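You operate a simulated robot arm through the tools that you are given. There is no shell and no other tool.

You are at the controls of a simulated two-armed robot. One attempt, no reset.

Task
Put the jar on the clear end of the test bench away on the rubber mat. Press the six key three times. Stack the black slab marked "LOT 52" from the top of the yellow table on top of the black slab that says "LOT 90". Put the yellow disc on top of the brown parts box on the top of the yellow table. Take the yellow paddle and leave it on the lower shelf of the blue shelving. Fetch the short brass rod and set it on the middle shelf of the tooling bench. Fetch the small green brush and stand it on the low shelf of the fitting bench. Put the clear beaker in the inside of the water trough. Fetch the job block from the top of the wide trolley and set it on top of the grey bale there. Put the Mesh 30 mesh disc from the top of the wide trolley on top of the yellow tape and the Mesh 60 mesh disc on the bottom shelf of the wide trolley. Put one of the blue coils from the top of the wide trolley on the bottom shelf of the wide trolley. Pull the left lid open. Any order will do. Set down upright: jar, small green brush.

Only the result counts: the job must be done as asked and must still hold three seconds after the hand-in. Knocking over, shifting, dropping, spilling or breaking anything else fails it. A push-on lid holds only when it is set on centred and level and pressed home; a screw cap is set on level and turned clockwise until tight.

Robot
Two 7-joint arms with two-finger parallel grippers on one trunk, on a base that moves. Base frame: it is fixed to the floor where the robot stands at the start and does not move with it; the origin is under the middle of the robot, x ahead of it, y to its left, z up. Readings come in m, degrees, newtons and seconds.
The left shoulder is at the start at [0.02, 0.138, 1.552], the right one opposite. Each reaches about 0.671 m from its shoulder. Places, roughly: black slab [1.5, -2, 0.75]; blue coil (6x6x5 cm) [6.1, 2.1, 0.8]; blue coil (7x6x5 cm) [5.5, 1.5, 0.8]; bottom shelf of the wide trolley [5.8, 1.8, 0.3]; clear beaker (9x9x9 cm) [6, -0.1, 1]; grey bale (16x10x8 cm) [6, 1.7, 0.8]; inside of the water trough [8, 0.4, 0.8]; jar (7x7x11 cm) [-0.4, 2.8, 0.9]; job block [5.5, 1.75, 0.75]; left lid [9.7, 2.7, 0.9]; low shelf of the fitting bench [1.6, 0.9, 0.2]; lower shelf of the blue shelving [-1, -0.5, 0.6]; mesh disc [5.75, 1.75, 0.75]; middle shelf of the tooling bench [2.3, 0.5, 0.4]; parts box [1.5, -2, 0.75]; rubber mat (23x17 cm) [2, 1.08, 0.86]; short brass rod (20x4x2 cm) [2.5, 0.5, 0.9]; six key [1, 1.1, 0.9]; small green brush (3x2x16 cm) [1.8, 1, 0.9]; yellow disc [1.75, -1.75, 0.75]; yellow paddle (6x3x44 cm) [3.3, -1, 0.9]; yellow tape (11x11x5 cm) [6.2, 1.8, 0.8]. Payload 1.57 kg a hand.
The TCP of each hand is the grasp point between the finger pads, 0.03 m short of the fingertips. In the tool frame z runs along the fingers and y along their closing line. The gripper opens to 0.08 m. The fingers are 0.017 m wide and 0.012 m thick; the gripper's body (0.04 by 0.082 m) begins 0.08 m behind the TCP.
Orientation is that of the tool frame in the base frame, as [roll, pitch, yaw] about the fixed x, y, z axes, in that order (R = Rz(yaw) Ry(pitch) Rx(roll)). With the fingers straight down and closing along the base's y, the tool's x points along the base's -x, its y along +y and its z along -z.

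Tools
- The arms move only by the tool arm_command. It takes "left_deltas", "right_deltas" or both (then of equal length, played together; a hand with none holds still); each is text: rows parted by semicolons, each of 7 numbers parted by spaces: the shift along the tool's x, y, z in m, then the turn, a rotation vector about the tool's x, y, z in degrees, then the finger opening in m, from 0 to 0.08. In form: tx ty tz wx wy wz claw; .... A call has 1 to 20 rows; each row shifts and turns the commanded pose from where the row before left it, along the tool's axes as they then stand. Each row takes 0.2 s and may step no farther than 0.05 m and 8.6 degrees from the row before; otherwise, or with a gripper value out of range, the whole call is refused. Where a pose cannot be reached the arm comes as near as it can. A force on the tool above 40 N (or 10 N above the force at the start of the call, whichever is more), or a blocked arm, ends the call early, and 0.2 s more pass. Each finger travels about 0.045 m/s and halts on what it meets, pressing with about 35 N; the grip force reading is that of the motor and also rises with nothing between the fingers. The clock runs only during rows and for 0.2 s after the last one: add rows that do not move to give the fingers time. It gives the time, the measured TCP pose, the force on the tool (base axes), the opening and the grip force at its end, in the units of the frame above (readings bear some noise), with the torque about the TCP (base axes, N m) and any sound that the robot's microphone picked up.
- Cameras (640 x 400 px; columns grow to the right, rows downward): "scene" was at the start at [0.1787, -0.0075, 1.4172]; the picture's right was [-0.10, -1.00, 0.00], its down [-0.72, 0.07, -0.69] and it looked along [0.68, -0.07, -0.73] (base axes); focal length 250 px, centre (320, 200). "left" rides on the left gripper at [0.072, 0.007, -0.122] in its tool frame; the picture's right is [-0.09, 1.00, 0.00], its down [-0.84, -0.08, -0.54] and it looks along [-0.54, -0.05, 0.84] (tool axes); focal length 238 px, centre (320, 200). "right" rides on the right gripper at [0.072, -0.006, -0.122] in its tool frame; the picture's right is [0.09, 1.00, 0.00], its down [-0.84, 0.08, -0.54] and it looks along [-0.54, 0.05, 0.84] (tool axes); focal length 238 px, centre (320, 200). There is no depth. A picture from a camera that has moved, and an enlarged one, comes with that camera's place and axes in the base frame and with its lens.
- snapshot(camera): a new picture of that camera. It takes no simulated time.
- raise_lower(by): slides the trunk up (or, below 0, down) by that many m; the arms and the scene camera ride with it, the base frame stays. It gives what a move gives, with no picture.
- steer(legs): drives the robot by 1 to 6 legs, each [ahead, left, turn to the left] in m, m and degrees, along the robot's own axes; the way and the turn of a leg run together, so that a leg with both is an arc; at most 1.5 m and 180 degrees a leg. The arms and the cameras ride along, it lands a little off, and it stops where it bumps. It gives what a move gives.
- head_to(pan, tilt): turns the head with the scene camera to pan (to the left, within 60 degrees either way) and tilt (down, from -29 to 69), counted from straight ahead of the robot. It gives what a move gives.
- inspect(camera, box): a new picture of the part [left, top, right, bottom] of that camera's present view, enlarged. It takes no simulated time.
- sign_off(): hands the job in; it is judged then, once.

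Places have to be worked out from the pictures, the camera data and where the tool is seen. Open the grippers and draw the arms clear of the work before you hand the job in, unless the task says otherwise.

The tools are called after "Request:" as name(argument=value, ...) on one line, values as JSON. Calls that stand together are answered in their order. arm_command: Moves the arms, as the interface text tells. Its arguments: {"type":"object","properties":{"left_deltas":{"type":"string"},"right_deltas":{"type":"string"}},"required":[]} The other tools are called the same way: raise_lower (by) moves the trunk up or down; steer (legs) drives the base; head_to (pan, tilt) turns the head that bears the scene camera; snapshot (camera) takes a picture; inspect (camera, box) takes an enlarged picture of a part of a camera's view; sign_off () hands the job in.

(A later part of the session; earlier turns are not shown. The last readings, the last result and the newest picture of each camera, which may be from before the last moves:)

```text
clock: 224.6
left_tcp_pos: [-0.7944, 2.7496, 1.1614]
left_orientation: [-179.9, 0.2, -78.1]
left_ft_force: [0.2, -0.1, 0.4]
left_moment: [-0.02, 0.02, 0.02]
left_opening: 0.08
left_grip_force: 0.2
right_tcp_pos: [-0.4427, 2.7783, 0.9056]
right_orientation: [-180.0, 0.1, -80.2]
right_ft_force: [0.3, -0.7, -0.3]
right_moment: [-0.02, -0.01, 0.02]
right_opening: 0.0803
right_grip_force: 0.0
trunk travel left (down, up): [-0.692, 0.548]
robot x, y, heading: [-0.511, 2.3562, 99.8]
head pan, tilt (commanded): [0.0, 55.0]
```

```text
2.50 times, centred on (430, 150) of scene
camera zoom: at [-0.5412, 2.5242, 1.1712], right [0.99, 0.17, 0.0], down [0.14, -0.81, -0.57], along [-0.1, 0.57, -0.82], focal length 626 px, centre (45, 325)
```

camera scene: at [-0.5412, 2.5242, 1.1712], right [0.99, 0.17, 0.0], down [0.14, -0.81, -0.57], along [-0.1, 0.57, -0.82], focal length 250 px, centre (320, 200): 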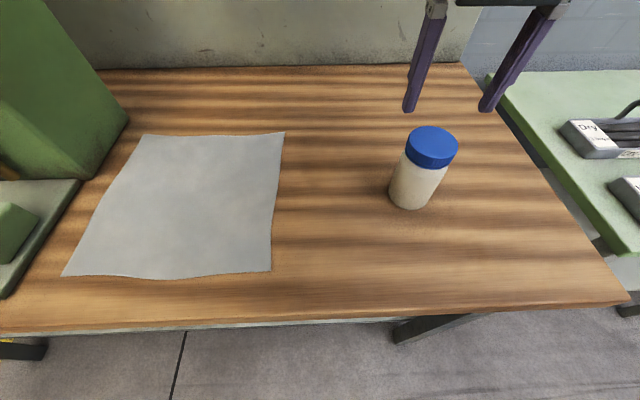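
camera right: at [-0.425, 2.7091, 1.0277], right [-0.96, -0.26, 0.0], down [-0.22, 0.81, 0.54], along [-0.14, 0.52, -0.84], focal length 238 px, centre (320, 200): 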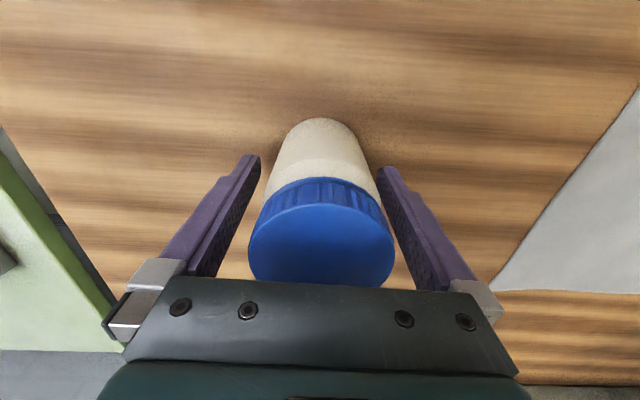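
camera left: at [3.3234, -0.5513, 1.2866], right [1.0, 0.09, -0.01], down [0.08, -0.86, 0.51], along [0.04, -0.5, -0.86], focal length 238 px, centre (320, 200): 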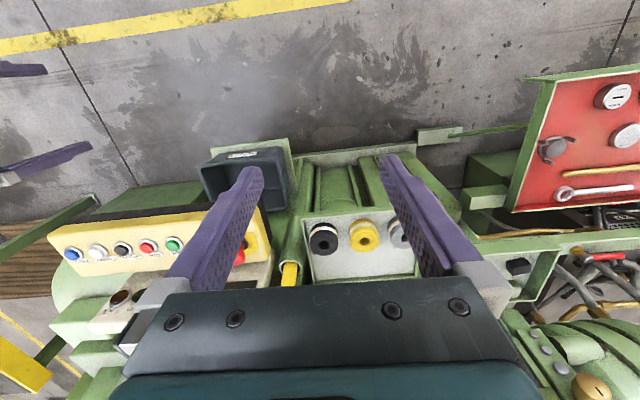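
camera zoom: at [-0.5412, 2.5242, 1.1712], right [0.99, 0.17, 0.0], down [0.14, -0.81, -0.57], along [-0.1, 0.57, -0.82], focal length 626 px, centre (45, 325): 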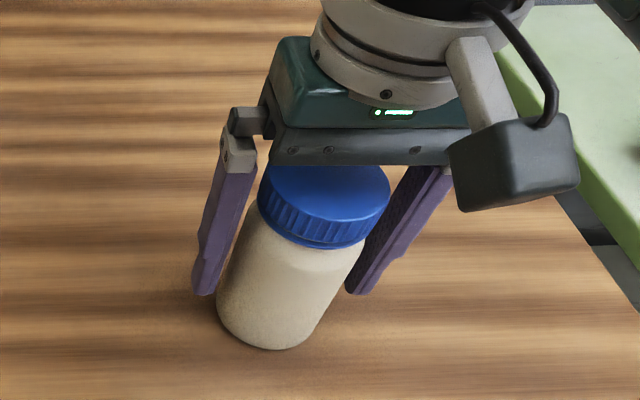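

The jar is between the pads. I close on it, then lift slightly to test.

Request:
arm_command(right_deltas="0 0 0 0 0 0 0.07; 0 0 0 0 0 0 0.06; 0 0 0 0 0 0 0.05; 0 0 0 0 0 0 0.05; 0 0 0 0 0 0 0.05")

Request:
arm_command(right_deltas="0 0 -0.005 0 0 0 0.05; 0 0 -0.005 0 0 0 0.05; 0 0 -0.01 0 0 0 0.05; 0 0 -0.01 0 0 0 0.05; 0 0 0 0 0 0 0.05")

Request:
snapshot(camera="scene")

```text
clock: 225.8
left_tcp_pos: [-0.7949, 2.7489, 1.1621]
left_orientation: [-179.9, 0.2, -78.2]
left_ft_force: [-0.1, 0.4, 0.5]
left_moment: [-0.02, 0.0, 0.0]
left_opening: 0.0798
left_grip_force: 0.1
right_tcp_pos: [-0.4437, 2.7777, 0.9057]
right_orientation: [180.0, 0.0, -80.1]
right_ft_force: [-2.5, -1.5, 1.6]
right_moment: [0.04, -0.02, -0.03]
right_opening: 0.0598
right_grip_force: 35.0
trunk travel left (down, up): [-0.692, 0.548]
robot x, y, heading: [-0.5124, 2.3567, 99.9]
head pan, tilt (commanded): [0.0, 55.0]
```

```text
clock: 227.0
left_tcp_pos: [-0.7945, 2.7482, 1.161]
left_orientation: [-179.9, 0.2, -78.2]
left_ft_force: [0.6, -0.2, 0.5]
left_moment: [-0.01, 0.03, -0.01]
left_opening: 0.0799
left_grip_force: 0.1
right_tcp_pos: [-0.4425, 2.7777, 0.9351]
right_orientation: [180.0, 0.0, -80.1]
right_ft_force: [-0.4, -1.1, -3.7]
right_moment: [0.0, 0.01, -0.01]
right_opening: 0.06
right_grip_force: 35.2
trunk travel left (down, up): [-0.692, 0.548]
robot x, y, heading: [-0.5105, 2.3515, 99.6]
head pan, tilt (commanded): [0.0, 55.0]
```

```text
taken
camera scene: at [-0.5412, 2.524, 1.1712], right [0.99, 0.17, 0.0], down [0.14, -0.81, -0.57], along [-0.1, 0.56, -0.82], focal length 250 px, centre (320, 200)
```

scene: 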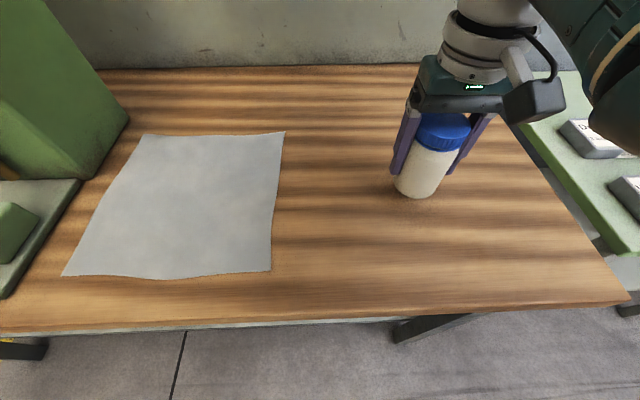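

The jar is held. I raise the trunk, back off from the bench, turn east and drive along the corridor to a place north of the rubber mat.

Request:
raise_lower(by=0.3)

Request:
steer(legs=[[-0.52, 0, 0], [0, 0, -90], [1.3, 0, 0], [1.25, 0, 0]])

Request:
head_to(pan=-55, tilt=40)

Request:
snapshot(camera="scene")

```text
clock: 230.0
left_tcp_pos: [-0.7945, 2.7495, 1.4615]
left_orientation: [-179.9, 0.0, -78.2]
left_ft_force: [0.9, 0.1, -0.1]
left_moment: [0.01, -0.04, 0.0]
left_opening: 0.0801
left_grip_force: 0.0
right_tcp_pos: [-0.4438, 2.7774, 1.2356]
right_orientation: [179.9, 0.1, -80.1]
right_ft_force: [-0.3, -0.2, -3.9]
right_moment: [0.01, -0.03, 0.0]
right_opening: 0.0597
right_grip_force: 35.2
trunk travel left (down, up): [-0.992, 0.248]
robot x, y, heading: [-0.5111, 2.3562, 99.8]
head pan, tilt (commanded): [0.0, 55.0]
```

```text
clock: 248.9
left_tcp_pos: [2.4938, 2.5168, 1.4612]
left_orientation: [-179.9, 0.2, -169.1]
left_ft_force: [0.0, -0.1, 0.5]
left_moment: [0.0, 0.0, 0.0]
left_opening: 0.08
left_grip_force: 0.1
right_tcp_pos: [2.5171, 2.1654, 1.2351]
right_orientation: [180.0, 0.0, -171.0]
right_ft_force: [0.0, -0.2, -3.2]
right_moment: [-0.02, 0.03, 0.0]
right_opening: 0.0599
right_grip_force: 35.0
trunk travel left (down, up): [-0.992, 0.248]
robot x, y, heading: [2.0971, 2.2444, 8.9]
head pan, tilt (commanded): [0.0, 55.0]
```

```text
clock: 250.2
left_tcp_pos: [2.4938, 2.5163, 1.4611]
left_orientation: [-179.9, 0.1, -169.1]
left_ft_force: [0.3, -0.2, 0.1]
left_moment: [0.02, -0.01, -0.01]
left_opening: 0.0801
left_grip_force: 0.0
right_tcp_pos: [2.516, 2.1668, 1.2357]
right_orientation: [-180.0, 0.1, -171.0]
right_ft_force: [0.2, -0.5, -3.3]
right_moment: [-0.03, 0.0, -0.03]
right_opening: 0.0597
right_grip_force: 35.1
trunk travel left (down, up): [-0.992, 0.248]
robot x, y, heading: [2.0941, 2.239, 9.2]
head pan, tilt (commanded): [-55.0, 40.0]
```

```text
taken
camera scene: at [2.2514, 2.195, 1.4918], right [-0.72, -0.69, 0.0], down [-0.45, 0.46, -0.77], along [0.53, -0.55, -0.64], focal length 250 px, centre (320, 200)
```

scene: 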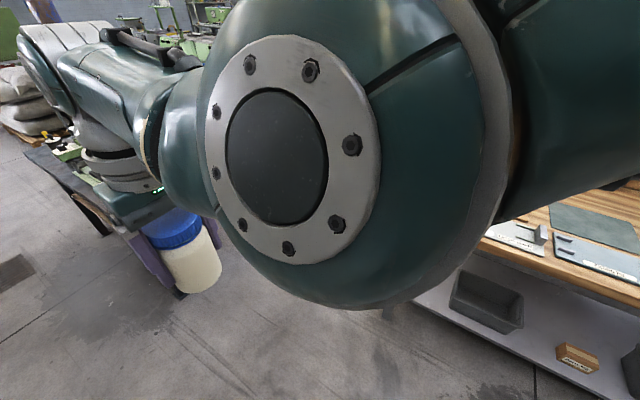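

The elbow blocks this view. I turn to face the fitting bench (south) and look straight at it.

Request:
steer(legs=[[0, 0, -89]])

Request:
head_to(pan=0, tilt=35)

Request:
snapshot(camera="scene")

```text
clock: 254.3
left_tcp_pos: [2.3796, 1.848, 1.4615]
left_orientation: [-179.8, 0.2, 102.1]
left_ft_force: [-0.4, 0.3, 0.0]
left_moment: [-0.01, 0.0, -0.03]
left_opening: 0.0796
left_grip_force: 0.1
right_tcp_pos: [2.0293, 1.8176, 1.2352]
right_orientation: [179.9, 0.0, 100.3]
right_ft_force: [0.2, 0.4, -3.4]
right_moment: [0.01, -0.02, 0.01]
right_opening: 0.06
right_grip_force: 35.2
trunk travel left (down, up): [-0.992, 0.248]
robot x, y, heading: [2.0976, 2.2385, -79.6]
head pan, tilt (commanded): [-55.0, 40.0]
```

```text
clock: 255.6
left_tcp_pos: [2.38, 1.8486, 1.4613]
left_orientation: [-179.9, 0.1, 102.2]
left_ft_force: [-0.2, -0.5, 0.2]
left_moment: [-0.01, 0.01, -0.02]
left_opening: 0.0797
left_grip_force: 0.1
right_tcp_pos: [2.0303, 1.8167, 1.2349]
right_orientation: [-180.0, 0.0, 100.2]
right_ft_force: [-0.1, 0.6, -5.2]
right_moment: [0.03, -0.01, 0.03]
right_opening: 0.0597
right_grip_force: 34.4
trunk travel left (down, up): [-0.992, 0.248]
robot x, y, heading: [2.0922, 2.2389, -80.0]
head pan, tilt (commanded): [0.0, 35.0]
```

```text
taken
camera scene: at [2.1271, 2.056, 1.4994], right [-0.98, -0.18, 0.0], down [-0.1, 0.56, -0.82], along [0.14, -0.81, -0.57], focal length 250 px, centre (320, 200)
```

scene: 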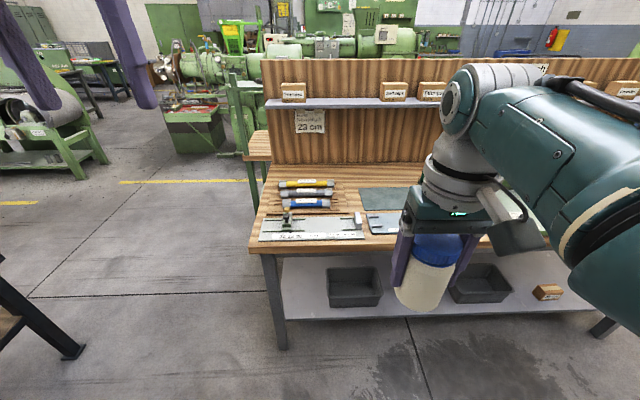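

The mat is visible between the rack with three fittings and the arm. I zoom in on it.

Request:
inspect(camera="scene", box=[250, 160, 450, 270])

Request:
inspect(camera="right", box=[0, 0, 640, 400])

```text
3.20 times, centred on (350, 215) of scene
camera zoom: at [2.1271, 2.056, 1.4994], right [-0.98, -0.18, 0.0], down [-0.1, 0.56, -0.82], along [0.14, -0.81, -0.57], focal length 801 px, centre (224, 152)
```

zoom: 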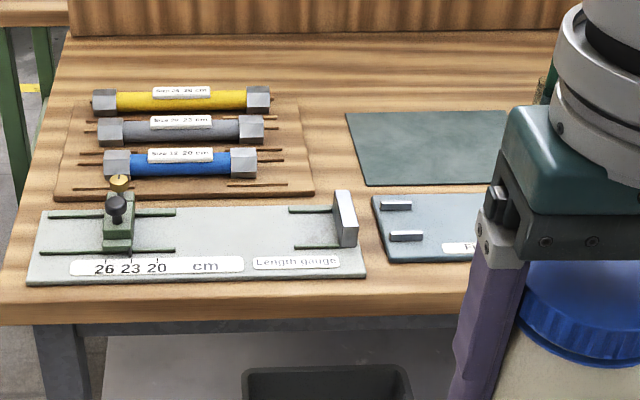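

```text
1.00 times, centred on (320, 200) of right (not enlarged: the box is as wide or as high as the picture)
camera zoom: at [2.009, 1.8876, 1.3573], right [0.96, 0.27, 0.0], down [0.23, -0.81, 0.54], along [0.15, -0.52, -0.84], focal length 238 px, centre (320, 200)
```

zoom: 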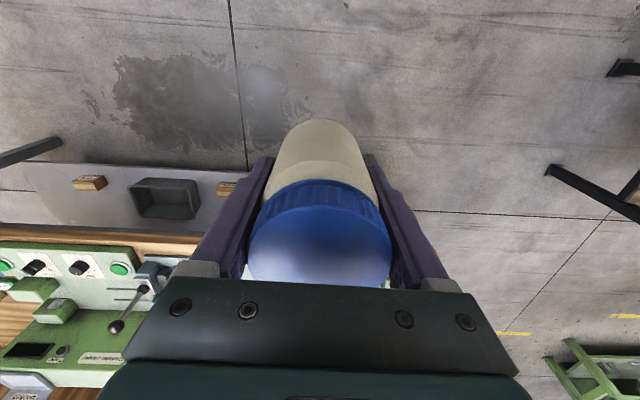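

Mat centre works out at (1.996,1.09). I drive so that the jar comes above it, in two steps.

Request:
steer(legs=[[0.45, -0.163, 0]])

Request:
steer(legs=[[0.255, 0, 0]])

Request:
head_to(pan=0, tilt=50)

Request:
snapshot(camera="scene")

Request:
snapshot(camera="right")

Request:
snapshot(camera="left")

```text
clock: 258.4
left_tcp_pos: [2.3031, 1.381, 1.4616]
left_orientation: [-180.0, 0.1, 102.6]
left_ft_force: [0.6, 0.1, 0.0]
left_moment: [0.0, 0.0, 0.01]
left_opening: 0.0798
left_grip_force: 0.1
right_tcp_pos: [1.9523, 1.3475, 1.2353]
right_orientation: [-180.0, 0.0, 100.7]
right_ft_force: [-0.2, -0.5, -3.9]
right_moment: [0.05, 0.0, -0.02]
right_opening: 0.0597
right_grip_force: 34.9
trunk travel left (down, up): [-0.992, 0.248]
robot x, y, heading: [2.0158, 1.7673, -79.6]
head pan, tilt (commanded): [0.0, 35.0]
```

```text
clock: 260.2
left_tcp_pos: [2.3493, 1.1283, 1.4618]
left_orientation: [-179.9, 0.1, 102.5]
left_ft_force: [0.2, 0.4, -0.3]
left_moment: [-0.02, 0.01, -0.02]
left_opening: 0.0801
left_grip_force: 0.1
right_tcp_pos: [1.9983, 1.0961, 1.236]
right_orientation: [180.0, 0.0, 100.4]
right_ft_force: [-0.6, 0.3, -4.6]
right_moment: [-0.02, 0.04, -0.01]
right_opening: 0.0597
right_grip_force: 35.3
trunk travel left (down, up): [-0.992, 0.248]
robot x, y, heading: [2.0628, 1.5206, -79.7]
head pan, tilt (commanded): [0.0, 35.0]
```

```text
clock: 261.0
left_tcp_pos: [2.3494, 1.1281, 1.462]
left_orientation: [-179.9, 0.0, 102.3]
left_ft_force: [-0.2, 0.1, -0.5]
left_moment: [-0.01, -0.01, -0.01]
left_opening: 0.0799
left_grip_force: 0.0
right_tcp_pos: [1.9981, 1.0956, 1.2355]
right_orientation: [179.9, 0.0, 100.5]
right_ft_force: [0.0, 0.3, -3.3]
right_moment: [0.01, 0.03, -0.02]
right_opening: 0.0598
right_grip_force: 34.8
trunk travel left (down, up): [-0.992, 0.248]
robot x, y, heading: [2.0603, 1.5232, -79.4]
head pan, tilt (commanded): [0.0, 50.0]
```

```text
taken
camera scene: at [2.0936, 1.3459, 1.4777], right [-0.98, -0.18, 0.0], down [-0.14, 0.75, -0.64], along [0.12, -0.63, -0.77], focal length 250 px, centre (320, 200)
```

scene: 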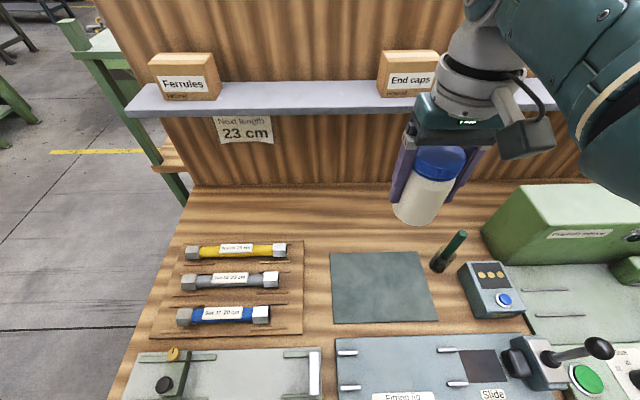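

```text
taken
camera right: at [1.978, 1.1664, 1.3571], right [0.96, 0.27, 0.0], down [0.23, -0.81, 0.54], along [0.15, -0.52, -0.84], focal length 238 px, centre (320, 200)
```

right: 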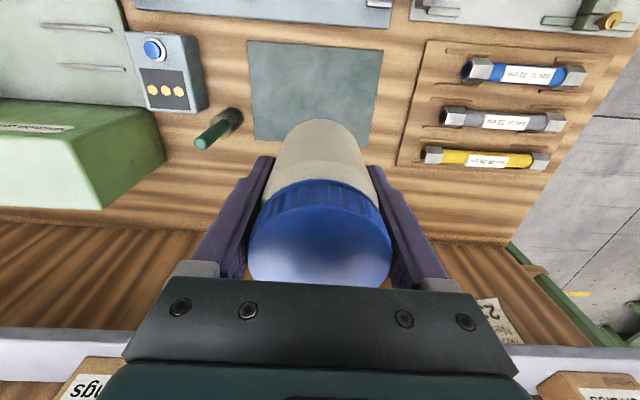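

```text
taken
camera left: at [2.3391, 1.2009, 1.5838], right [0.99, 0.12, 0.0], down [0.1, -0.83, 0.54], along [0.07, -0.54, -0.84], focal length 238 px, centre (320, 200)
```

left: 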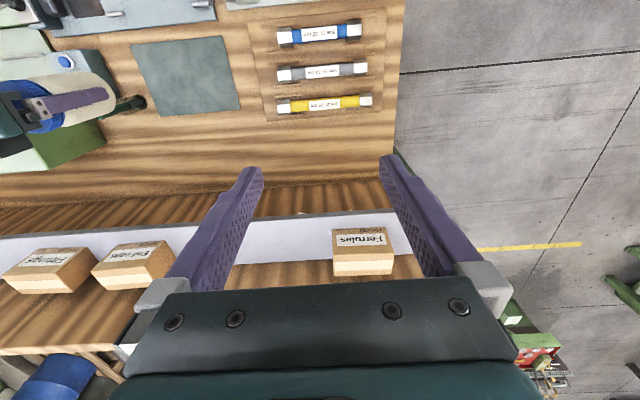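

Mat centre refined to (1.988,1.080), with the brush 0.15 m to its west. I correct the hand, lower the trunk 0.27 m, and look again.

Request:
arm_command(right_deltas="-0.0117 -0.0083 0 0 0 0 0.05; 0 0 0 0 0 0 0.05")

Request:
raise_lower(by=-0.27)

Request:
snapshot(camera="scene")

Request:
snapshot(camera="right")

```text
clock: 261.6
left_tcp_pos: [2.3496, 1.1279, 1.4614]
left_orientation: [-179.9, 0.1, 102.4]
left_ft_force: [0.4, 0.2, 0.4]
left_moment: [-0.01, 0.0, 0.04]
left_opening: 0.0801
left_grip_force: 0.0
right_tcp_pos: [1.9922, 1.0837, 1.2345]
right_orientation: [179.9, -0.1, 100.4]
right_ft_force: [-1.0, -0.3, -3.5]
right_moment: [0.01, 0.0, 0.02]
right_opening: 0.0596
right_grip_force: 34.8
trunk travel left (down, up): [-0.992, 0.248]
robot x, y, heading: [2.0621, 1.5203, -79.5]
head pan, tilt (commanded): [0.0, 50.0]
```

```text
clock: 264.4
left_tcp_pos: [2.3489, 1.1283, 1.1915]
left_orientation: [-179.9, 0.2, 102.4]
left_ft_force: [-0.7, -0.5, -0.1]
left_moment: [0.01, -0.02, -0.01]
left_opening: 0.0801
left_grip_force: 0.2
right_tcp_pos: [1.9919, 1.0828, 0.9655]
right_orientation: [180.0, 0.1, 100.5]
right_ft_force: [-0.5, 0.6, -3.2]
right_moment: [-0.02, 0.0, -0.03]
right_opening: 0.0598
right_grip_force: 35.2
trunk travel left (down, up): [-0.722, 0.518]
robot x, y, heading: [2.0622, 1.5204, -79.7]
head pan, tilt (commanded): [0.0, 50.0]
```

```text
taken
camera scene: at [2.0936, 1.346, 1.2077], right [-0.98, -0.18, 0.0], down [-0.14, 0.75, -0.64], along [0.12, -0.63, -0.77], focal length 250 px, centre (320, 200)
```

scene: 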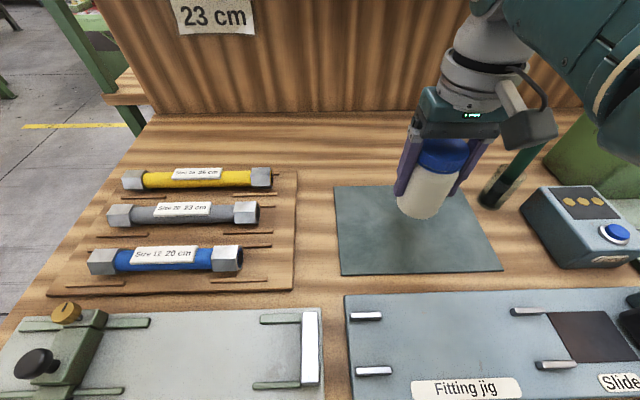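

```text
taken
camera right: at [1.9718, 1.1535, 1.0872], right [0.96, 0.27, 0.0], down [0.23, -0.81, 0.54], along [0.15, -0.52, -0.84], focal length 238 px, centre (320, 200)
```

right: 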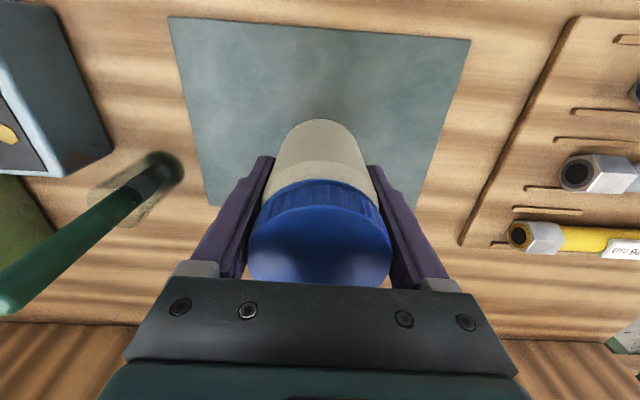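

The jar hangs over the middle of the mat, about 4 cm above. I lower it in steps and feel for contact.

Request:
arm_command(right_deltas="0 0 0.01 0 0 0 0.05; 0 0 0.01 0 0 0 0.05; 0 0 0.008 0 0 0 0.05; 0 0 0 0 0 0 0.05")

Request:
arm_command(right_deltas="0 0 0.003 0 0 0 0.05; 0 0 0.003 0 0 0 0.05; 0 0 0 0 0 0 0.05")

Request:
inspect(camera="scene", box=[320, 110, 520, 290])

```text
clock: 265.4
left_tcp_pos: [2.3493, 1.1282, 1.1909]
left_orientation: [-179.9, 0.2, 102.5]
left_ft_force: [0.1, 0.2, -0.3]
left_moment: [-0.02, 0.05, 0.01]
left_opening: 0.0801
left_grip_force: 0.1
right_tcp_pos: [1.9919, 1.0831, 0.9372]
right_orientation: [-180.0, 0.0, 100.5]
right_ft_force: [-0.1, -0.9, -4.3]
right_moment: [0.01, -0.02, -0.01]
right_opening: 0.0596
right_grip_force: 34.5
trunk travel left (down, up): [-0.722, 0.518]
robot x, y, heading: [2.0644, 1.5203, -79.5]
head pan, tilt (commanded): [0.0, 50.0]
```

```text
clock: 266.2
left_tcp_pos: [2.3491, 1.1283, 1.192]
left_orientation: [-179.9, 0.1, 102.4]
left_ft_force: [0.5, -0.2, -0.2]
left_moment: [-0.02, -0.02, 0.0]
left_opening: 0.0802
left_grip_force: 0.1
right_tcp_pos: [1.9925, 1.0835, 0.9304]
right_orientation: [180.0, -0.1, 100.5]
right_ft_force: [-0.3, -0.3, -3.3]
right_moment: [0.04, 0.0, 0.01]
right_opening: 0.0598
right_grip_force: 35.2
trunk travel left (down, up): [-0.722, 0.518]
robot x, y, heading: [2.0644, 1.5227, -79.6]
head pan, tilt (commanded): [0.0, 50.0]
```

```text
2.22 times, centred on (420, 200) of scene
camera zoom: at [2.0936, 1.346, 1.2077], right [-0.98, -0.18, 0.0], down [-0.14, 0.75, -0.64], along [0.12, -0.63, -0.77], focal length 556 px, centre (98, 200)
```

zoom: 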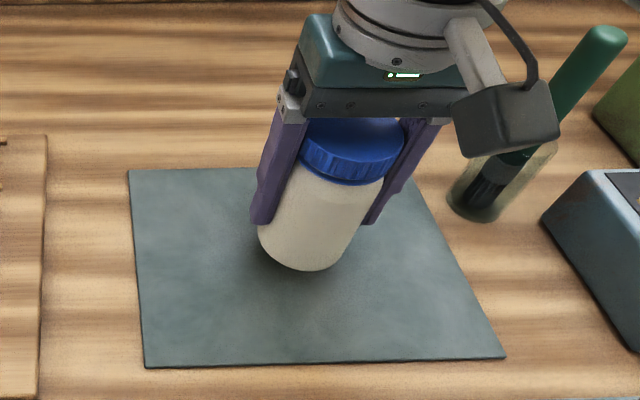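

Close to the mat now. I continue in 2 mm steps.

Request:
arm_command(right_deltas="0 0 0.002 0 0 0 0.05; 0 0 0.002 0 0 0 0.05; 0 0 0 0 0 0 0.05")

Request:
arm_command(right_deltas="0 0 0.002 0 0 0 0.05; 0 0 0.0015 0 0 0 0.05; 0 0 0 0 0 0 0.05")

```text
clock: 267.0
left_tcp_pos: [2.3502, 1.1288, 1.1919]
left_orientation: [-179.9, 0.1, 102.5]
left_ft_force: [0.1, -0.6, 1.1]
left_moment: [0.0, -0.01, 0.03]
left_opening: 0.0801
left_grip_force: 0.0
right_tcp_pos: [1.9916, 1.0834, 0.9273]
right_orientation: [180.0, 0.1, 100.5]
right_ft_force: [1.0, -0.7, -2.5]
right_moment: [0.0, -0.08, 0.03]
right_opening: 0.0596
right_grip_force: 35.1
trunk travel left (down, up): [-0.722, 0.518]
robot x, y, heading: [2.065, 1.5183, -79.7]
head pan, tilt (commanded): [0.0, 50.0]
```

```text
clock: 267.8
left_tcp_pos: [2.3493, 1.1285, 1.1929]
left_orientation: [-179.9, 0.0, 102.4]
left_ft_force: [1.0, -0.2, -0.3]
left_moment: [0.02, 0.0, 0.01]
left_opening: 0.0798
left_grip_force: 0.1
right_tcp_pos: [1.9928, 1.0835, 0.9227]
right_orientation: [179.9, -0.1, 100.5]
right_ft_force: [-0.7, 0.0, -3.0]
right_moment: [0.01, -0.02, -0.03]
right_opening: 0.0596
right_grip_force: 35.0
trunk travel left (down, up): [-0.722, 0.518]
robot x, y, heading: [2.0595, 1.5184, -79.7]
head pan, tilt (commanded): [0.0, 50.0]
```

Request:
arm_command(right_deltas="0 0 0.002 0 0 0 0.05; 0 0 0.002 0 0 0 0.05; 0 0 0 0 0 0 0.05")

Request:
arm_command(right_deltas="0 0 0.002 0 0 0 0.05; 0 0 0.0015 0 0 0 0.05; 0 0 0 0 0 0 0.05")

```text
clock: 268.6
left_tcp_pos: [2.3487, 1.1279, 1.1917]
left_orientation: [-179.9, 0.1, 102.3]
left_ft_force: [0.7, -1.2, -0.2]
left_moment: [0.02, 0.02, -0.02]
left_opening: 0.08
left_grip_force: 0.1
right_tcp_pos: [1.9916, 1.0834, 0.9191]
right_orientation: [180.0, 0.0, 100.5]
right_ft_force: [-0.2, 0.8, -3.7]
right_moment: [0.04, 0.01, -0.01]
right_opening: 0.0598
right_grip_force: 35.1
trunk travel left (down, up): [-0.722, 0.518]
robot x, y, heading: [2.0601, 1.517, -79.6]
head pan, tilt (commanded): [0.0, 50.0]
```

```text
clock: 269.4
left_tcp_pos: [2.3499, 1.1284, 1.1922]
left_orientation: [-180.0, 0.2, 102.5]
left_ft_force: [0.3, -0.3, -0.4]
left_moment: [-0.01, -0.03, 0.02]
left_opening: 0.0801
left_grip_force: 0.1
right_tcp_pos: [1.9923, 1.0824, 0.9156]
right_orientation: [-180.0, 0.0, 100.5]
right_ft_force: [-0.6, -0.3, -3.7]
right_moment: [-0.01, 0.0, -0.02]
right_opening: 0.0594
right_grip_force: 34.8
trunk travel left (down, up): [-0.722, 0.518]
robot x, y, heading: [2.0628, 1.5142, -79.7]
head pan, tilt (commanded): [0.0, 50.0]
```

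No contact yet at TCP z=0.9156; I check with a zoomed picture.

Request:
inspect(camera="scene", box=[360, 130, 480, 250])

```text
3.33 times, centred on (420, 190) of scene
camera zoom: at [2.0936, 1.346, 1.2077], right [-0.98, -0.18, 0.0], down [-0.14, 0.75, -0.64], along [0.12, -0.63, -0.77], focal length 834 px, centre (-13, 233)
```

zoom: 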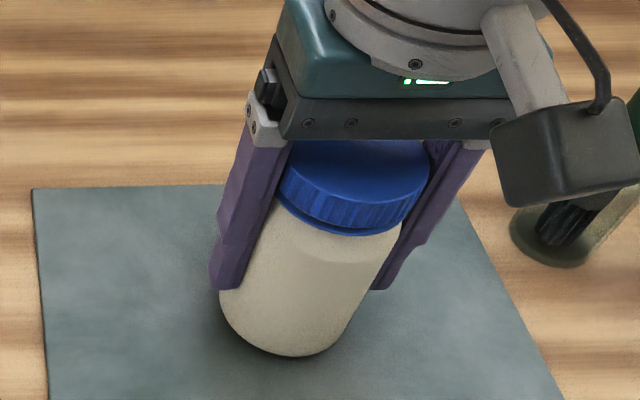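

Very close now; a few more small steps.

Request:
arm_command(right_deltas="0 0 0.002 0 0 0 0.05; 0 0 0.002 0 0 0 0.05; 0 0 0.002 0 0 0 0.05; 0 0 0 0 0 0 0.05")

Request:
arm_command(right_deltas="0 0 0.0015 0 0 0 0.05; 0 0 0.0015 0 0 0 0.05; 0 0 0 0 0 0 0.05")

```text
clock: 270.4
left_tcp_pos: [2.3502, 1.128, 1.191]
left_orientation: [-179.9, 0.1, 102.5]
left_ft_force: [-0.1, -1.2, -0.7]
left_moment: [-0.02, -0.02, -0.03]
left_opening: 0.0799
left_grip_force: 0.1
right_tcp_pos: [1.993, 1.0831, 0.91]
right_orientation: [180.0, 0.0, 100.5]
right_ft_force: [-0.3, -1.1, -4.4]
right_moment: [0.03, -0.01, 0.0]
right_opening: 0.0598
right_grip_force: 35.2
trunk travel left (down, up): [-0.722, 0.518]
robot x, y, heading: [2.0633, 1.5185, -79.6]
head pan, tilt (commanded): [0.0, 50.0]
```

```text
clock: 271.2
left_tcp_pos: [2.3498, 1.128, 1.1923]
left_orientation: [-179.8, 0.2, 102.5]
left_ft_force: [-0.2, -0.2, 0.8]
left_moment: [0.02, 0.01, -0.01]
left_opening: 0.08
left_grip_force: 0.0
right_tcp_pos: [1.992, 1.082, 0.9084]
right_orientation: [180.0, 0.0, 100.6]
right_ft_force: [0.4, 10.0, 25.2]
right_moment: [-0.05, -0.2, 0.12]
right_opening: 0.0599
right_grip_force: 34.6
trunk travel left (down, up): [-0.722, 0.518]
robot x, y, heading: [2.0625, 1.519, -79.6]
head pan, tilt (commanded): [0.0, 50.0]
```

Contact. I ease off 1 mm, release the jar and lift straight up.

Request:
arm_command(right_deltas="0 0 -0.001 0 0 0 0.05; 0 0 0 0 0 0 0.062; 0 0 0 0 0 0 0.07; 0 0 0 0 0 0 0.08; 0 0 0 0 0 0 0.08; 0 0 -0.02 0 0 0 0.08; 0 0 -0.03 0 0 0 0.08; 0 0 -0.03 0 0 0 0.08; 0 0 -0.03 0 0 0 0.08")

Request:
snapshot(camera="scene")

Request:
snapshot(camera="right")

```text
clock: 273.2
left_tcp_pos: [2.3483, 1.1277, 1.192]
left_orientation: [-180.0, 0.2, 102.4]
left_ft_force: [1.0, 0.7, 0.3]
left_moment: [0.01, -0.01, 0.03]
left_opening: 0.08
left_grip_force: 0.0
right_tcp_pos: [1.9921, 1.0829, 1.018]
right_orientation: [-180.0, -0.2, 100.6]
right_ft_force: [0.6, 0.1, 0.1]
right_moment: [-0.04, -0.05, 0.01]
right_opening: 0.08
right_grip_force: 0.0
trunk travel left (down, up): [-0.722, 0.518]
robot x, y, heading: [2.0629, 1.5197, -79.6]
head pan, tilt (commanded): [0.0, 50.0]
```

```text
taken
camera scene: at [2.0936, 1.3458, 1.2077], right [-0.98, -0.18, 0.0], down [-0.14, 0.75, -0.64], along [0.12, -0.63, -0.77], focal length 250 px, centre (320, 200)
```

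scene: 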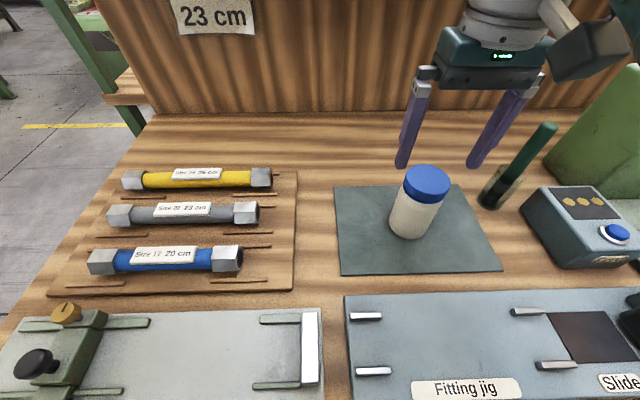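

```text
taken
camera right: at [1.9715, 1.153, 1.1402], right [0.96, 0.27, 0.0], down [0.23, -0.81, 0.54], along [0.15, -0.52, -0.84], focal length 238 px, centre (320, 200)
```

right: 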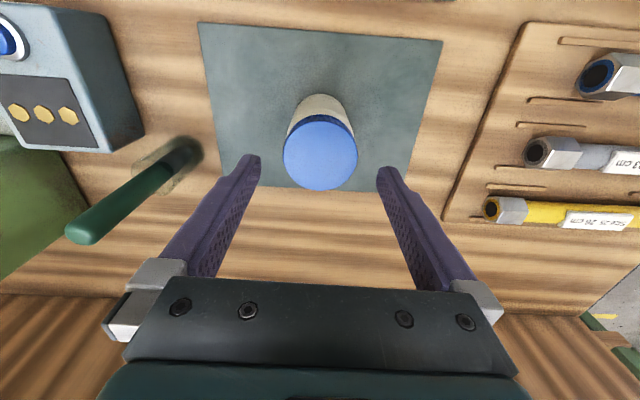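

The jar stands upright on the mat. Next the brush, standing in a clear cup; I zoom in on it.

Request:
inspect(camera="scene", box=[450, 100, 590, 230])

Request:
inspect(camera="right", box=[40, 110, 240, 260])

```text
3.08 times, centred on (520, 165) of scene
camera zoom: at [2.0936, 1.3458, 1.2077], right [-0.98, -0.18, 0.0], down [-0.14, 0.75, -0.64], along [0.12, -0.63, -0.77], focal length 770 px, centre (-295, 308)
```

zoom: 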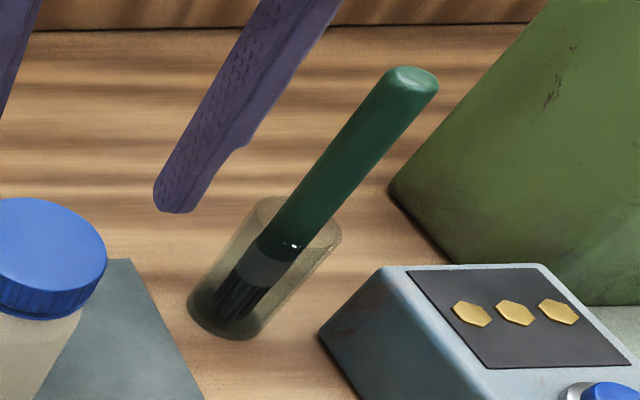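

```text
2.67 times, centred on (140, 185) of right
camera zoom: at [1.9715, 1.153, 1.1402], right [0.96, 0.27, 0.0], down [0.23, -0.81, 0.54], along [0.15, -0.52, -0.84], focal length 636 px, centre (800, 240)
```

zoom: 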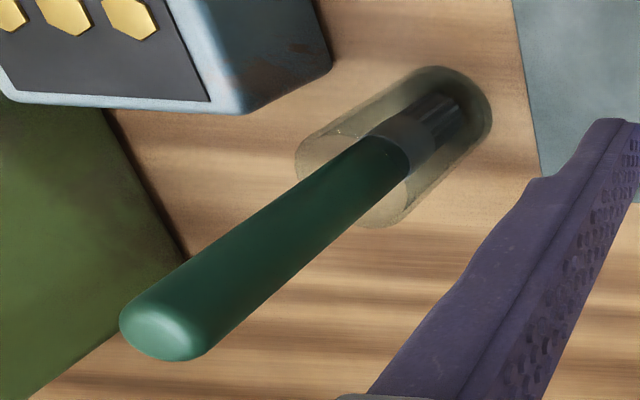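

Brush top is at about (1.855,1.019,1.025), standing in a glass at (1.844,1.005). I raise the hand, shift the base 0.15 m to the right, and look down on the brush.

Request:
arm_command(right_deltas="0 0 -0.03 0 0 0 0.08; 0 0 -0.03 0 0 0 0.08; 0 0 0 0 0 0 0.08")

Request:
steer(legs=[[0, -0.15, 0]])

Request:
snapshot(camera="right")

Request:
snapshot(camera="scene")

```text
clock: 274.0
left_tcp_pos: [2.3507, 1.1291, 1.1913]
left_orientation: [-180.0, 0.0, 102.4]
left_ft_force: [-0.8, 0.4, -0.4]
left_moment: [0.02, -0.01, 0.0]
left_opening: 0.08
left_grip_force: 0.1
right_tcp_pos: [1.9915, 1.083, 1.0781]
right_orientation: [-180.0, 0.0, 100.4]
right_ft_force: [0.1, 0.4, 0.2]
right_moment: [0.02, 0.01, 0.01]
right_opening: 0.08
right_grip_force: 0.1
trunk travel left (down, up): [-0.722, 0.518]
robot x, y, heading: [2.0613, 1.5217, -79.5]
head pan, tilt (commanded): [0.0, 50.0]
```

```text
clock: 275.3
left_tcp_pos: [2.2027, 1.0999, 1.1919]
left_orientation: [-179.8, 0.0, 102.4]
left_ft_force: [-0.2, 0.3, -0.3]
left_moment: [0.01, 0.03, 0.0]
left_opening: 0.0801
left_grip_force: 0.1
right_tcp_pos: [1.8455, 1.0562, 1.0769]
right_orientation: [180.0, 0.0, 100.6]
right_ft_force: [0.1, 0.4, -0.5]
right_moment: [0.0, 0.03, -0.02]
right_opening: 0.08
right_grip_force: 0.0
trunk travel left (down, up): [-0.722, 0.518]
robot x, y, heading: [1.9157, 1.4915, -79.6]
head pan, tilt (commanded): [0.0, 50.0]
```

```text
taken
camera right: at [1.8246, 1.1263, 1.1996], right [0.96, 0.27, 0.0], down [0.23, -0.81, 0.54], along [0.15, -0.52, -0.84], focal length 238 px, centre (320, 200)
```

right: 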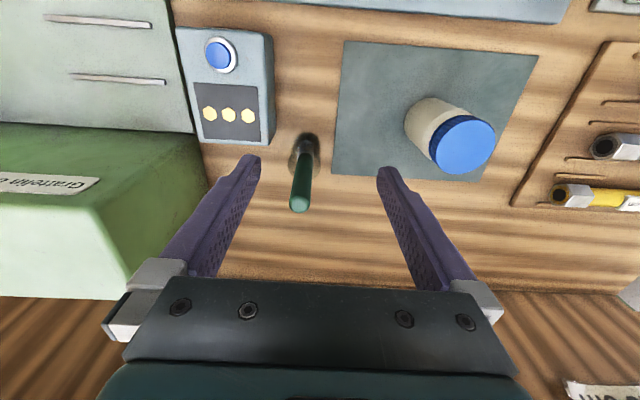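

```text
taken
camera scene: at [1.9465, 1.3187, 1.2077], right [-0.98, -0.18, 0.0], down [-0.14, 0.75, -0.64], along [0.12, -0.63, -0.77], focal length 250 px, centre (320, 200)
```

scene: 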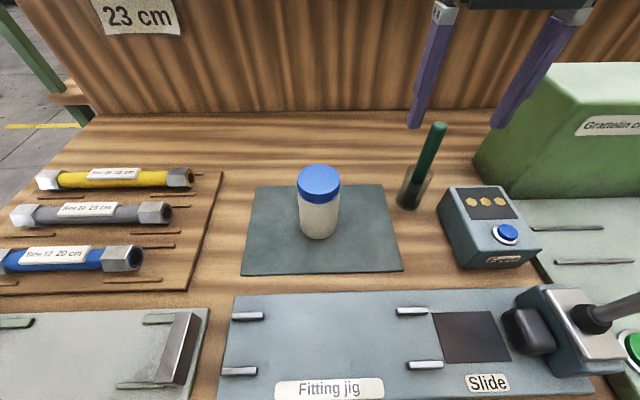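

The brush stands vertical at about (1.839,1.000), top ≈1.007. I edge the base 0.055 m forward, shift the hand sideways over it and check.

Request:
steer(legs=[[0.055, 0, 0]])

Request:
arm_command(right_deltas="0.0015 -0.0166 0 0 0 0 0.05; 0 0 0 0 0 0 0.05")

Request:
snapshot(camera="right")

Request:
inspect(camera="scene", box=[360, 60, 560, 220])

```text
clock: 276.3
left_tcp_pos: [2.2125, 1.0482, 1.1925]
left_orientation: [-179.9, 0.1, 102.4]
left_ft_force: [-0.4, 0.1, 0.6]
left_moment: [0.0, 0.02, -0.01]
left_opening: 0.0801
left_grip_force: 0.1
right_tcp_pos: [1.8557, 1.0039, 1.0769]
right_orientation: [-180.0, 0.0, 100.7]
right_ft_force: [0.1, 0.8, -0.7]
right_moment: [0.02, 0.01, -0.04]
right_opening: 0.0799
right_grip_force: 0.1
trunk travel left (down, up): [-0.722, 0.518]
robot x, y, heading: [1.9264, 1.4387, -79.4]
head pan, tilt (commanded): [0.0, 50.0]
```

```text
clock: 276.9
left_tcp_pos: [2.2126, 1.0484, 1.1911]
left_orientation: [-179.9, 0.0, 102.4]
left_ft_force: [0.1, -0.3, 0.9]
left_moment: [-0.01, 0.01, -0.03]
left_opening: 0.0799
left_grip_force: 0.1
right_tcp_pos: [1.8387, 1.0011, 1.0777]
right_orientation: [-179.9, 0.0, 100.6]
right_ft_force: [0.5, -0.3, -0.1]
right_moment: [0.02, 0.02, 0.0]
right_opening: 0.05
right_grip_force: 0.1
trunk travel left (down, up): [-0.722, 0.518]
robot x, y, heading: [1.9263, 1.4378, -79.6]
head pan, tilt (commanded): [0.0, 50.0]
```

```text
taken
camera right: at [1.8177, 1.0711, 1.1995], right [0.96, 0.27, 0.0], down [0.23, -0.81, 0.54], along [0.15, -0.52, -0.84], focal length 238 px, centre (320, 200)
```

right: 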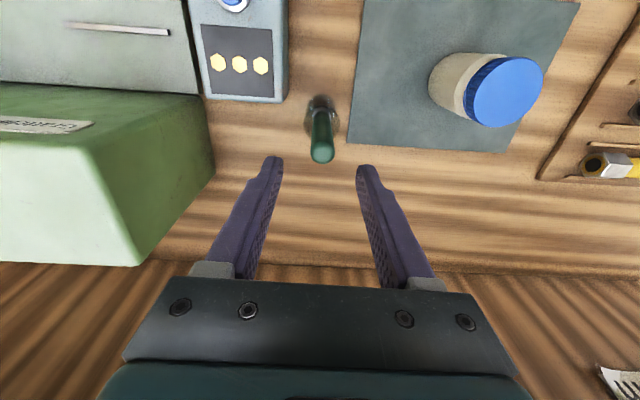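

```text
2.50 times, centred on (460, 140) of scene
camera zoom: at [1.9565, 1.2653, 1.2077], right [-0.98, -0.18, 0.0], down [-0.14, 0.75, -0.64], along [0.12, -0.63, -0.77], focal length 626 px, centre (-30, 350)
```

zoom: 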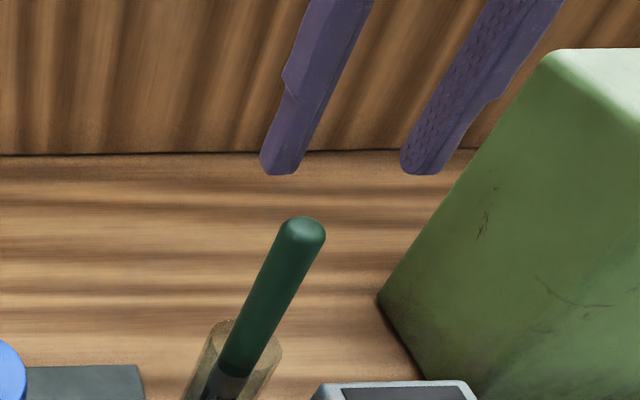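

Nearly aligned; I correct 7 mm and descend so the pads straddle the upper handle, above the glass rim.

Request:
arm_command(right_deltas="-0.0074 0.0013 0.02 0 0 0 0.05; 0 0 0.02 0 0 0 0.05; 0 0 0 0 0 0 0.05")

Request:
snapshot(camera="right")

```text
clock: 277.7
left_tcp_pos: [2.2133, 1.0487, 1.1918]
left_orientation: [-179.8, 0.1, 102.4]
left_ft_force: [-0.2, 0.3, 0.2]
left_moment: [0.02, 0.0, 0.01]
left_opening: 0.08
left_grip_force: 0.1
right_tcp_pos: [1.8403, 0.9943, 1.0365]
right_orientation: [180.0, -0.1, 100.6]
right_ft_force: [-0.3, 0.0, 0.2]
right_moment: [-0.05, 0.01, 0.0]
right_opening: 0.0498
right_grip_force: 0.1
trunk travel left (down, up): [-0.722, 0.518]
robot x, y, heading: [1.9251, 1.4401, -79.4]
head pan, tilt (commanded): [0.0, 50.0]
```

```text
taken
camera right: at [1.8202, 1.0645, 1.1593], right [0.96, 0.27, 0.0], down [0.23, -0.81, 0.54], along [0.15, -0.52, -0.84], focal length 238 px, centre (320, 200)
```

right: 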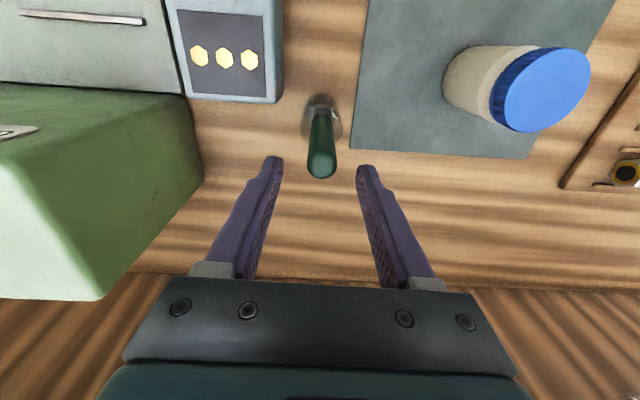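

Aligned. I descend to TCP z≈0.98 and close.

Request:
arm_command(right_deltas="0 0.001 0.02 0 0 0 0.05; 0 0 0.02 0 0 0 0.05; 0 0 0.015 0 0 0 0.05; 0 0 0 0 0 0 0.05")

Request:
snapshot(camera="right")

Request:
inspect(camera="scene", box=[360, 80, 560, 240])

```text
clock: 278.7
left_tcp_pos: [2.2124, 1.0474, 1.1924]
left_orientation: [-179.9, 0.1, 102.4]
left_ft_force: [0.4, 0.8, -0.5]
left_moment: [-0.03, 0.02, -0.02]
left_opening: 0.0799
left_grip_force: 0.1
right_tcp_pos: [1.8425, 0.9951, 0.982]
right_orientation: [180.0, 0.0, 100.6]
right_ft_force: [0.2, 0.3, -0.3]
right_moment: [-0.01, -0.02, 0.01]
right_opening: 0.0499
right_grip_force: 0.1
trunk travel left (down, up): [-0.722, 0.518]
robot x, y, heading: [1.9279, 1.4384, -79.4]
head pan, tilt (commanded): [0.0, 50.0]
```

```text
taken
camera right: at [1.8215, 1.0644, 1.1046], right [0.96, 0.27, 0.0], down [0.23, -0.81, 0.54], along [0.15, -0.52, -0.84], focal length 238 px, centre (320, 200)
```

right: 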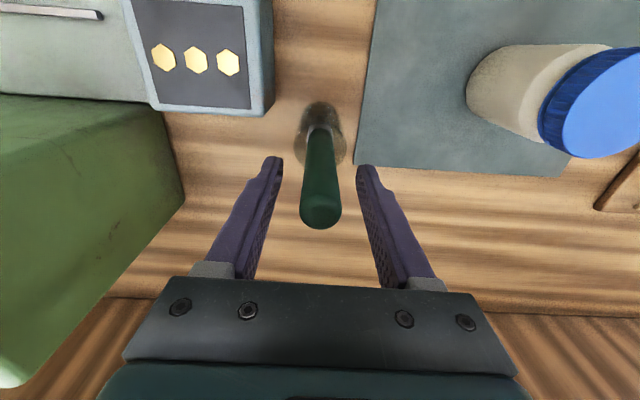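

```text
2.50 times, centred on (460, 160) of scene
camera zoom: at [1.9565, 1.2653, 1.2077], right [-0.98, -0.18, 0.0], down [-0.14, 0.75, -0.64], along [0.12, -0.63, -0.77], focal length 626 px, centre (-30, 300)
```

zoom: 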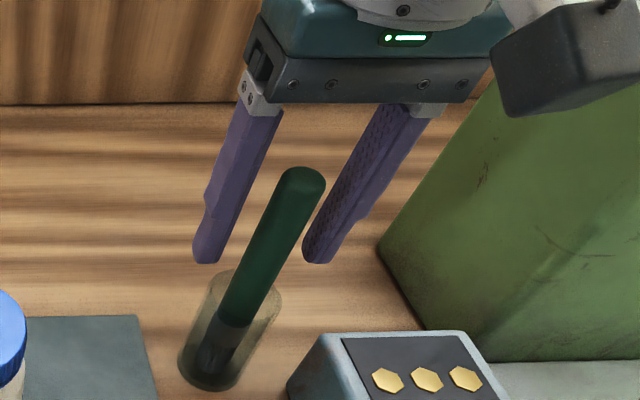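

The handle stands between the pads, tips above the glass. I close and lift a little.

Request:
arm_command(right_deltas="0 0 0 0 0 0 0.04; 0 0 0 0 0 0 0.03; 0 0 0 0 0 0 0.02; 0 0 0 0 0 0 0.01; 0 0 0 0 0 0 0.01; 0 0 0 0 0 0 0.01")

Request:
arm_command(right_deltas="0 0 -0.005 0 0 0 0.01; 0 0 -0.01 0 0 0 0.01; 0 0 -0.015 0 0 0 0.01; 0 0 -0.02 0 0 0 0.01; 0 0 0 0 0 0 0.01")

Request:
inspect(camera="scene", box=[360, 40, 560, 240])

```text
clock: 280.1
left_tcp_pos: [2.2123, 1.0475, 1.1918]
left_orientation: [-179.9, 0.2, 102.4]
left_ft_force: [0.3, -0.5, -0.2]
left_moment: [0.0, -0.01, 0.01]
left_opening: 0.08
left_grip_force: 0.2
right_tcp_pos: [1.8425, 0.9941, 0.9837]
right_orientation: [180.0, 0.0, 100.6]
right_ft_force: [-0.1, -1.0, -1.0]
right_moment: [-0.01, 0.01, 0.02]
right_opening: 0.0193
right_grip_force: 33.9
trunk travel left (down, up): [-0.722, 0.518]
robot x, y, heading: [1.9258, 1.4362, -79.8]
head pan, tilt (commanded): [0.0, 50.0]
```

```text
clock: 281.3
left_tcp_pos: [2.2115, 1.0478, 1.1907]
left_orientation: [-179.9, 0.1, 102.5]
left_ft_force: [-0.2, -0.2, -0.6]
left_moment: [0.02, 0.0, 0.0]
left_opening: 0.0801
left_grip_force: 0.2
right_tcp_pos: [1.8431, 0.9948, 1.032]
right_orientation: [179.9, 0.0, 100.6]
right_ft_force: [0.2, 0.0, -0.3]
right_moment: [-0.01, -0.02, 0.02]
right_opening: 0.0191
right_grip_force: 33.3
trunk travel left (down, up): [-0.722, 0.518]
robot x, y, heading: [1.9215, 1.4382, -79.4]
head pan, tilt (commanded): [0.0, 50.0]
```

```text
2.00 times, centred on (460, 140) of scene
camera zoom: at [1.9565, 1.2653, 1.2077], right [-0.98, -0.18, 0.0], down [-0.14, 0.75, -0.64], along [0.12, -0.63, -0.77], focal length 501 px, centre (40, 320)
```

zoom: 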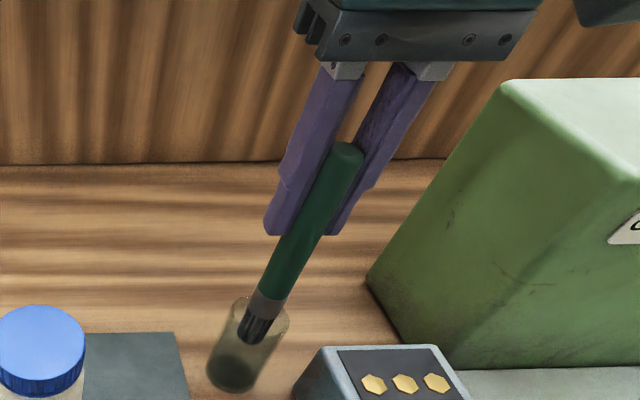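

The brush is coming out of the glass. I raise the trunk 0.15 m so it clears everything, then back off from the bench to look at the low shelf.

Request:
raise_lower(by=0.15)

Request:
steer(legs=[[-0.75, 0, 0]])

Request:
head_to(pan=0, tilt=40)

Request:
snapshot(camera="scene")

```text
clock: 283.0
left_tcp_pos: [2.2131, 1.0467, 1.3425]
left_orientation: [-179.9, 0.1, 102.5]
left_ft_force: [-0.2, -0.4, -0.2]
left_moment: [0.01, -0.05, -0.01]
left_opening: 0.0802
left_grip_force: 0.1
right_tcp_pos: [1.8428, 0.9954, 1.1818]
right_orientation: [-180.0, -0.1, 100.6]
right_ft_force: [-0.9, -0.6, -0.7]
right_moment: [0.02, 0.01, 0.03]
right_opening: 0.0191
right_grip_force: 33.1
trunk travel left (down, up): [-0.872, 0.368]
robot x, y, heading: [1.9257, 1.4412, -79.5]
head pan, tilt (commanded): [0.0, 50.0]
```

```text
clock: 287.1
left_tcp_pos: [2.0759, 1.7884, 1.3411]
left_orientation: [-179.9, 0.1, 103.2]
left_ft_force: [0.7, 0.0, -0.3]
left_moment: [0.01, 0.0, 0.01]
left_opening: 0.0799
left_grip_force: 0.0
right_tcp_pos: [1.706, 1.7317, 1.1812]
right_orientation: [180.0, 0.0, 101.4]
right_ft_force: [0.5, 0.6, 0.3]
right_moment: [0.05, -0.01, -0.02]
right_opening: 0.019
right_grip_force: 33.5
trunk travel left (down, up): [-0.872, 0.368]
robot x, y, heading: [1.7871, 2.1772, -78.6]
head pan, tilt (commanded): [0.0, 50.0]
```

```text
clock: 287.8
left_tcp_pos: [2.0754, 1.7889, 1.3411]
left_orientation: [-179.9, 0.2, 103.2]
left_ft_force: [0.7, -0.3, 0.5]
left_moment: [0.02, 0.01, -0.02]
left_opening: 0.0801
left_grip_force: 0.1
right_tcp_pos: [1.7065, 1.7316, 1.1816]
right_orientation: [-180.0, 0.0, 101.2]
right_ft_force: [0.5, 0.0, -0.6]
right_moment: [-0.01, -0.02, 0.01]
right_opening: 0.0194
right_grip_force: 32.9
trunk travel left (down, up): [-0.872, 0.368]
robot x, y, heading: [1.7844, 2.1797, -78.9]
head pan, tilt (commanded): [0.0, 40.0]
```

```text
taken
camera scene: at [1.819, 1.9951, 1.3719], right [-0.98, -0.19, 0.0], down [-0.12, 0.63, -0.77], along [0.15, -0.75, -0.64], focal length 250 px, centre (320, 200)
```

scene: 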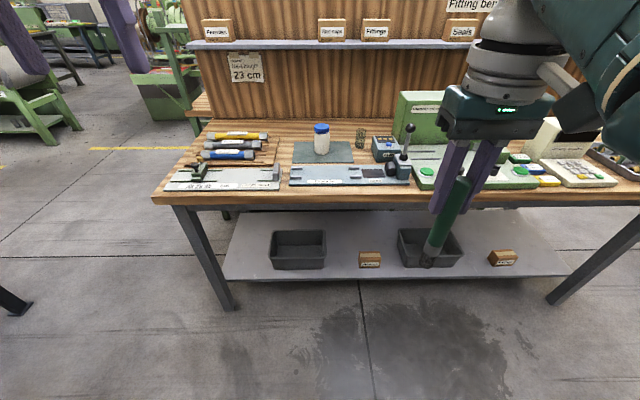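

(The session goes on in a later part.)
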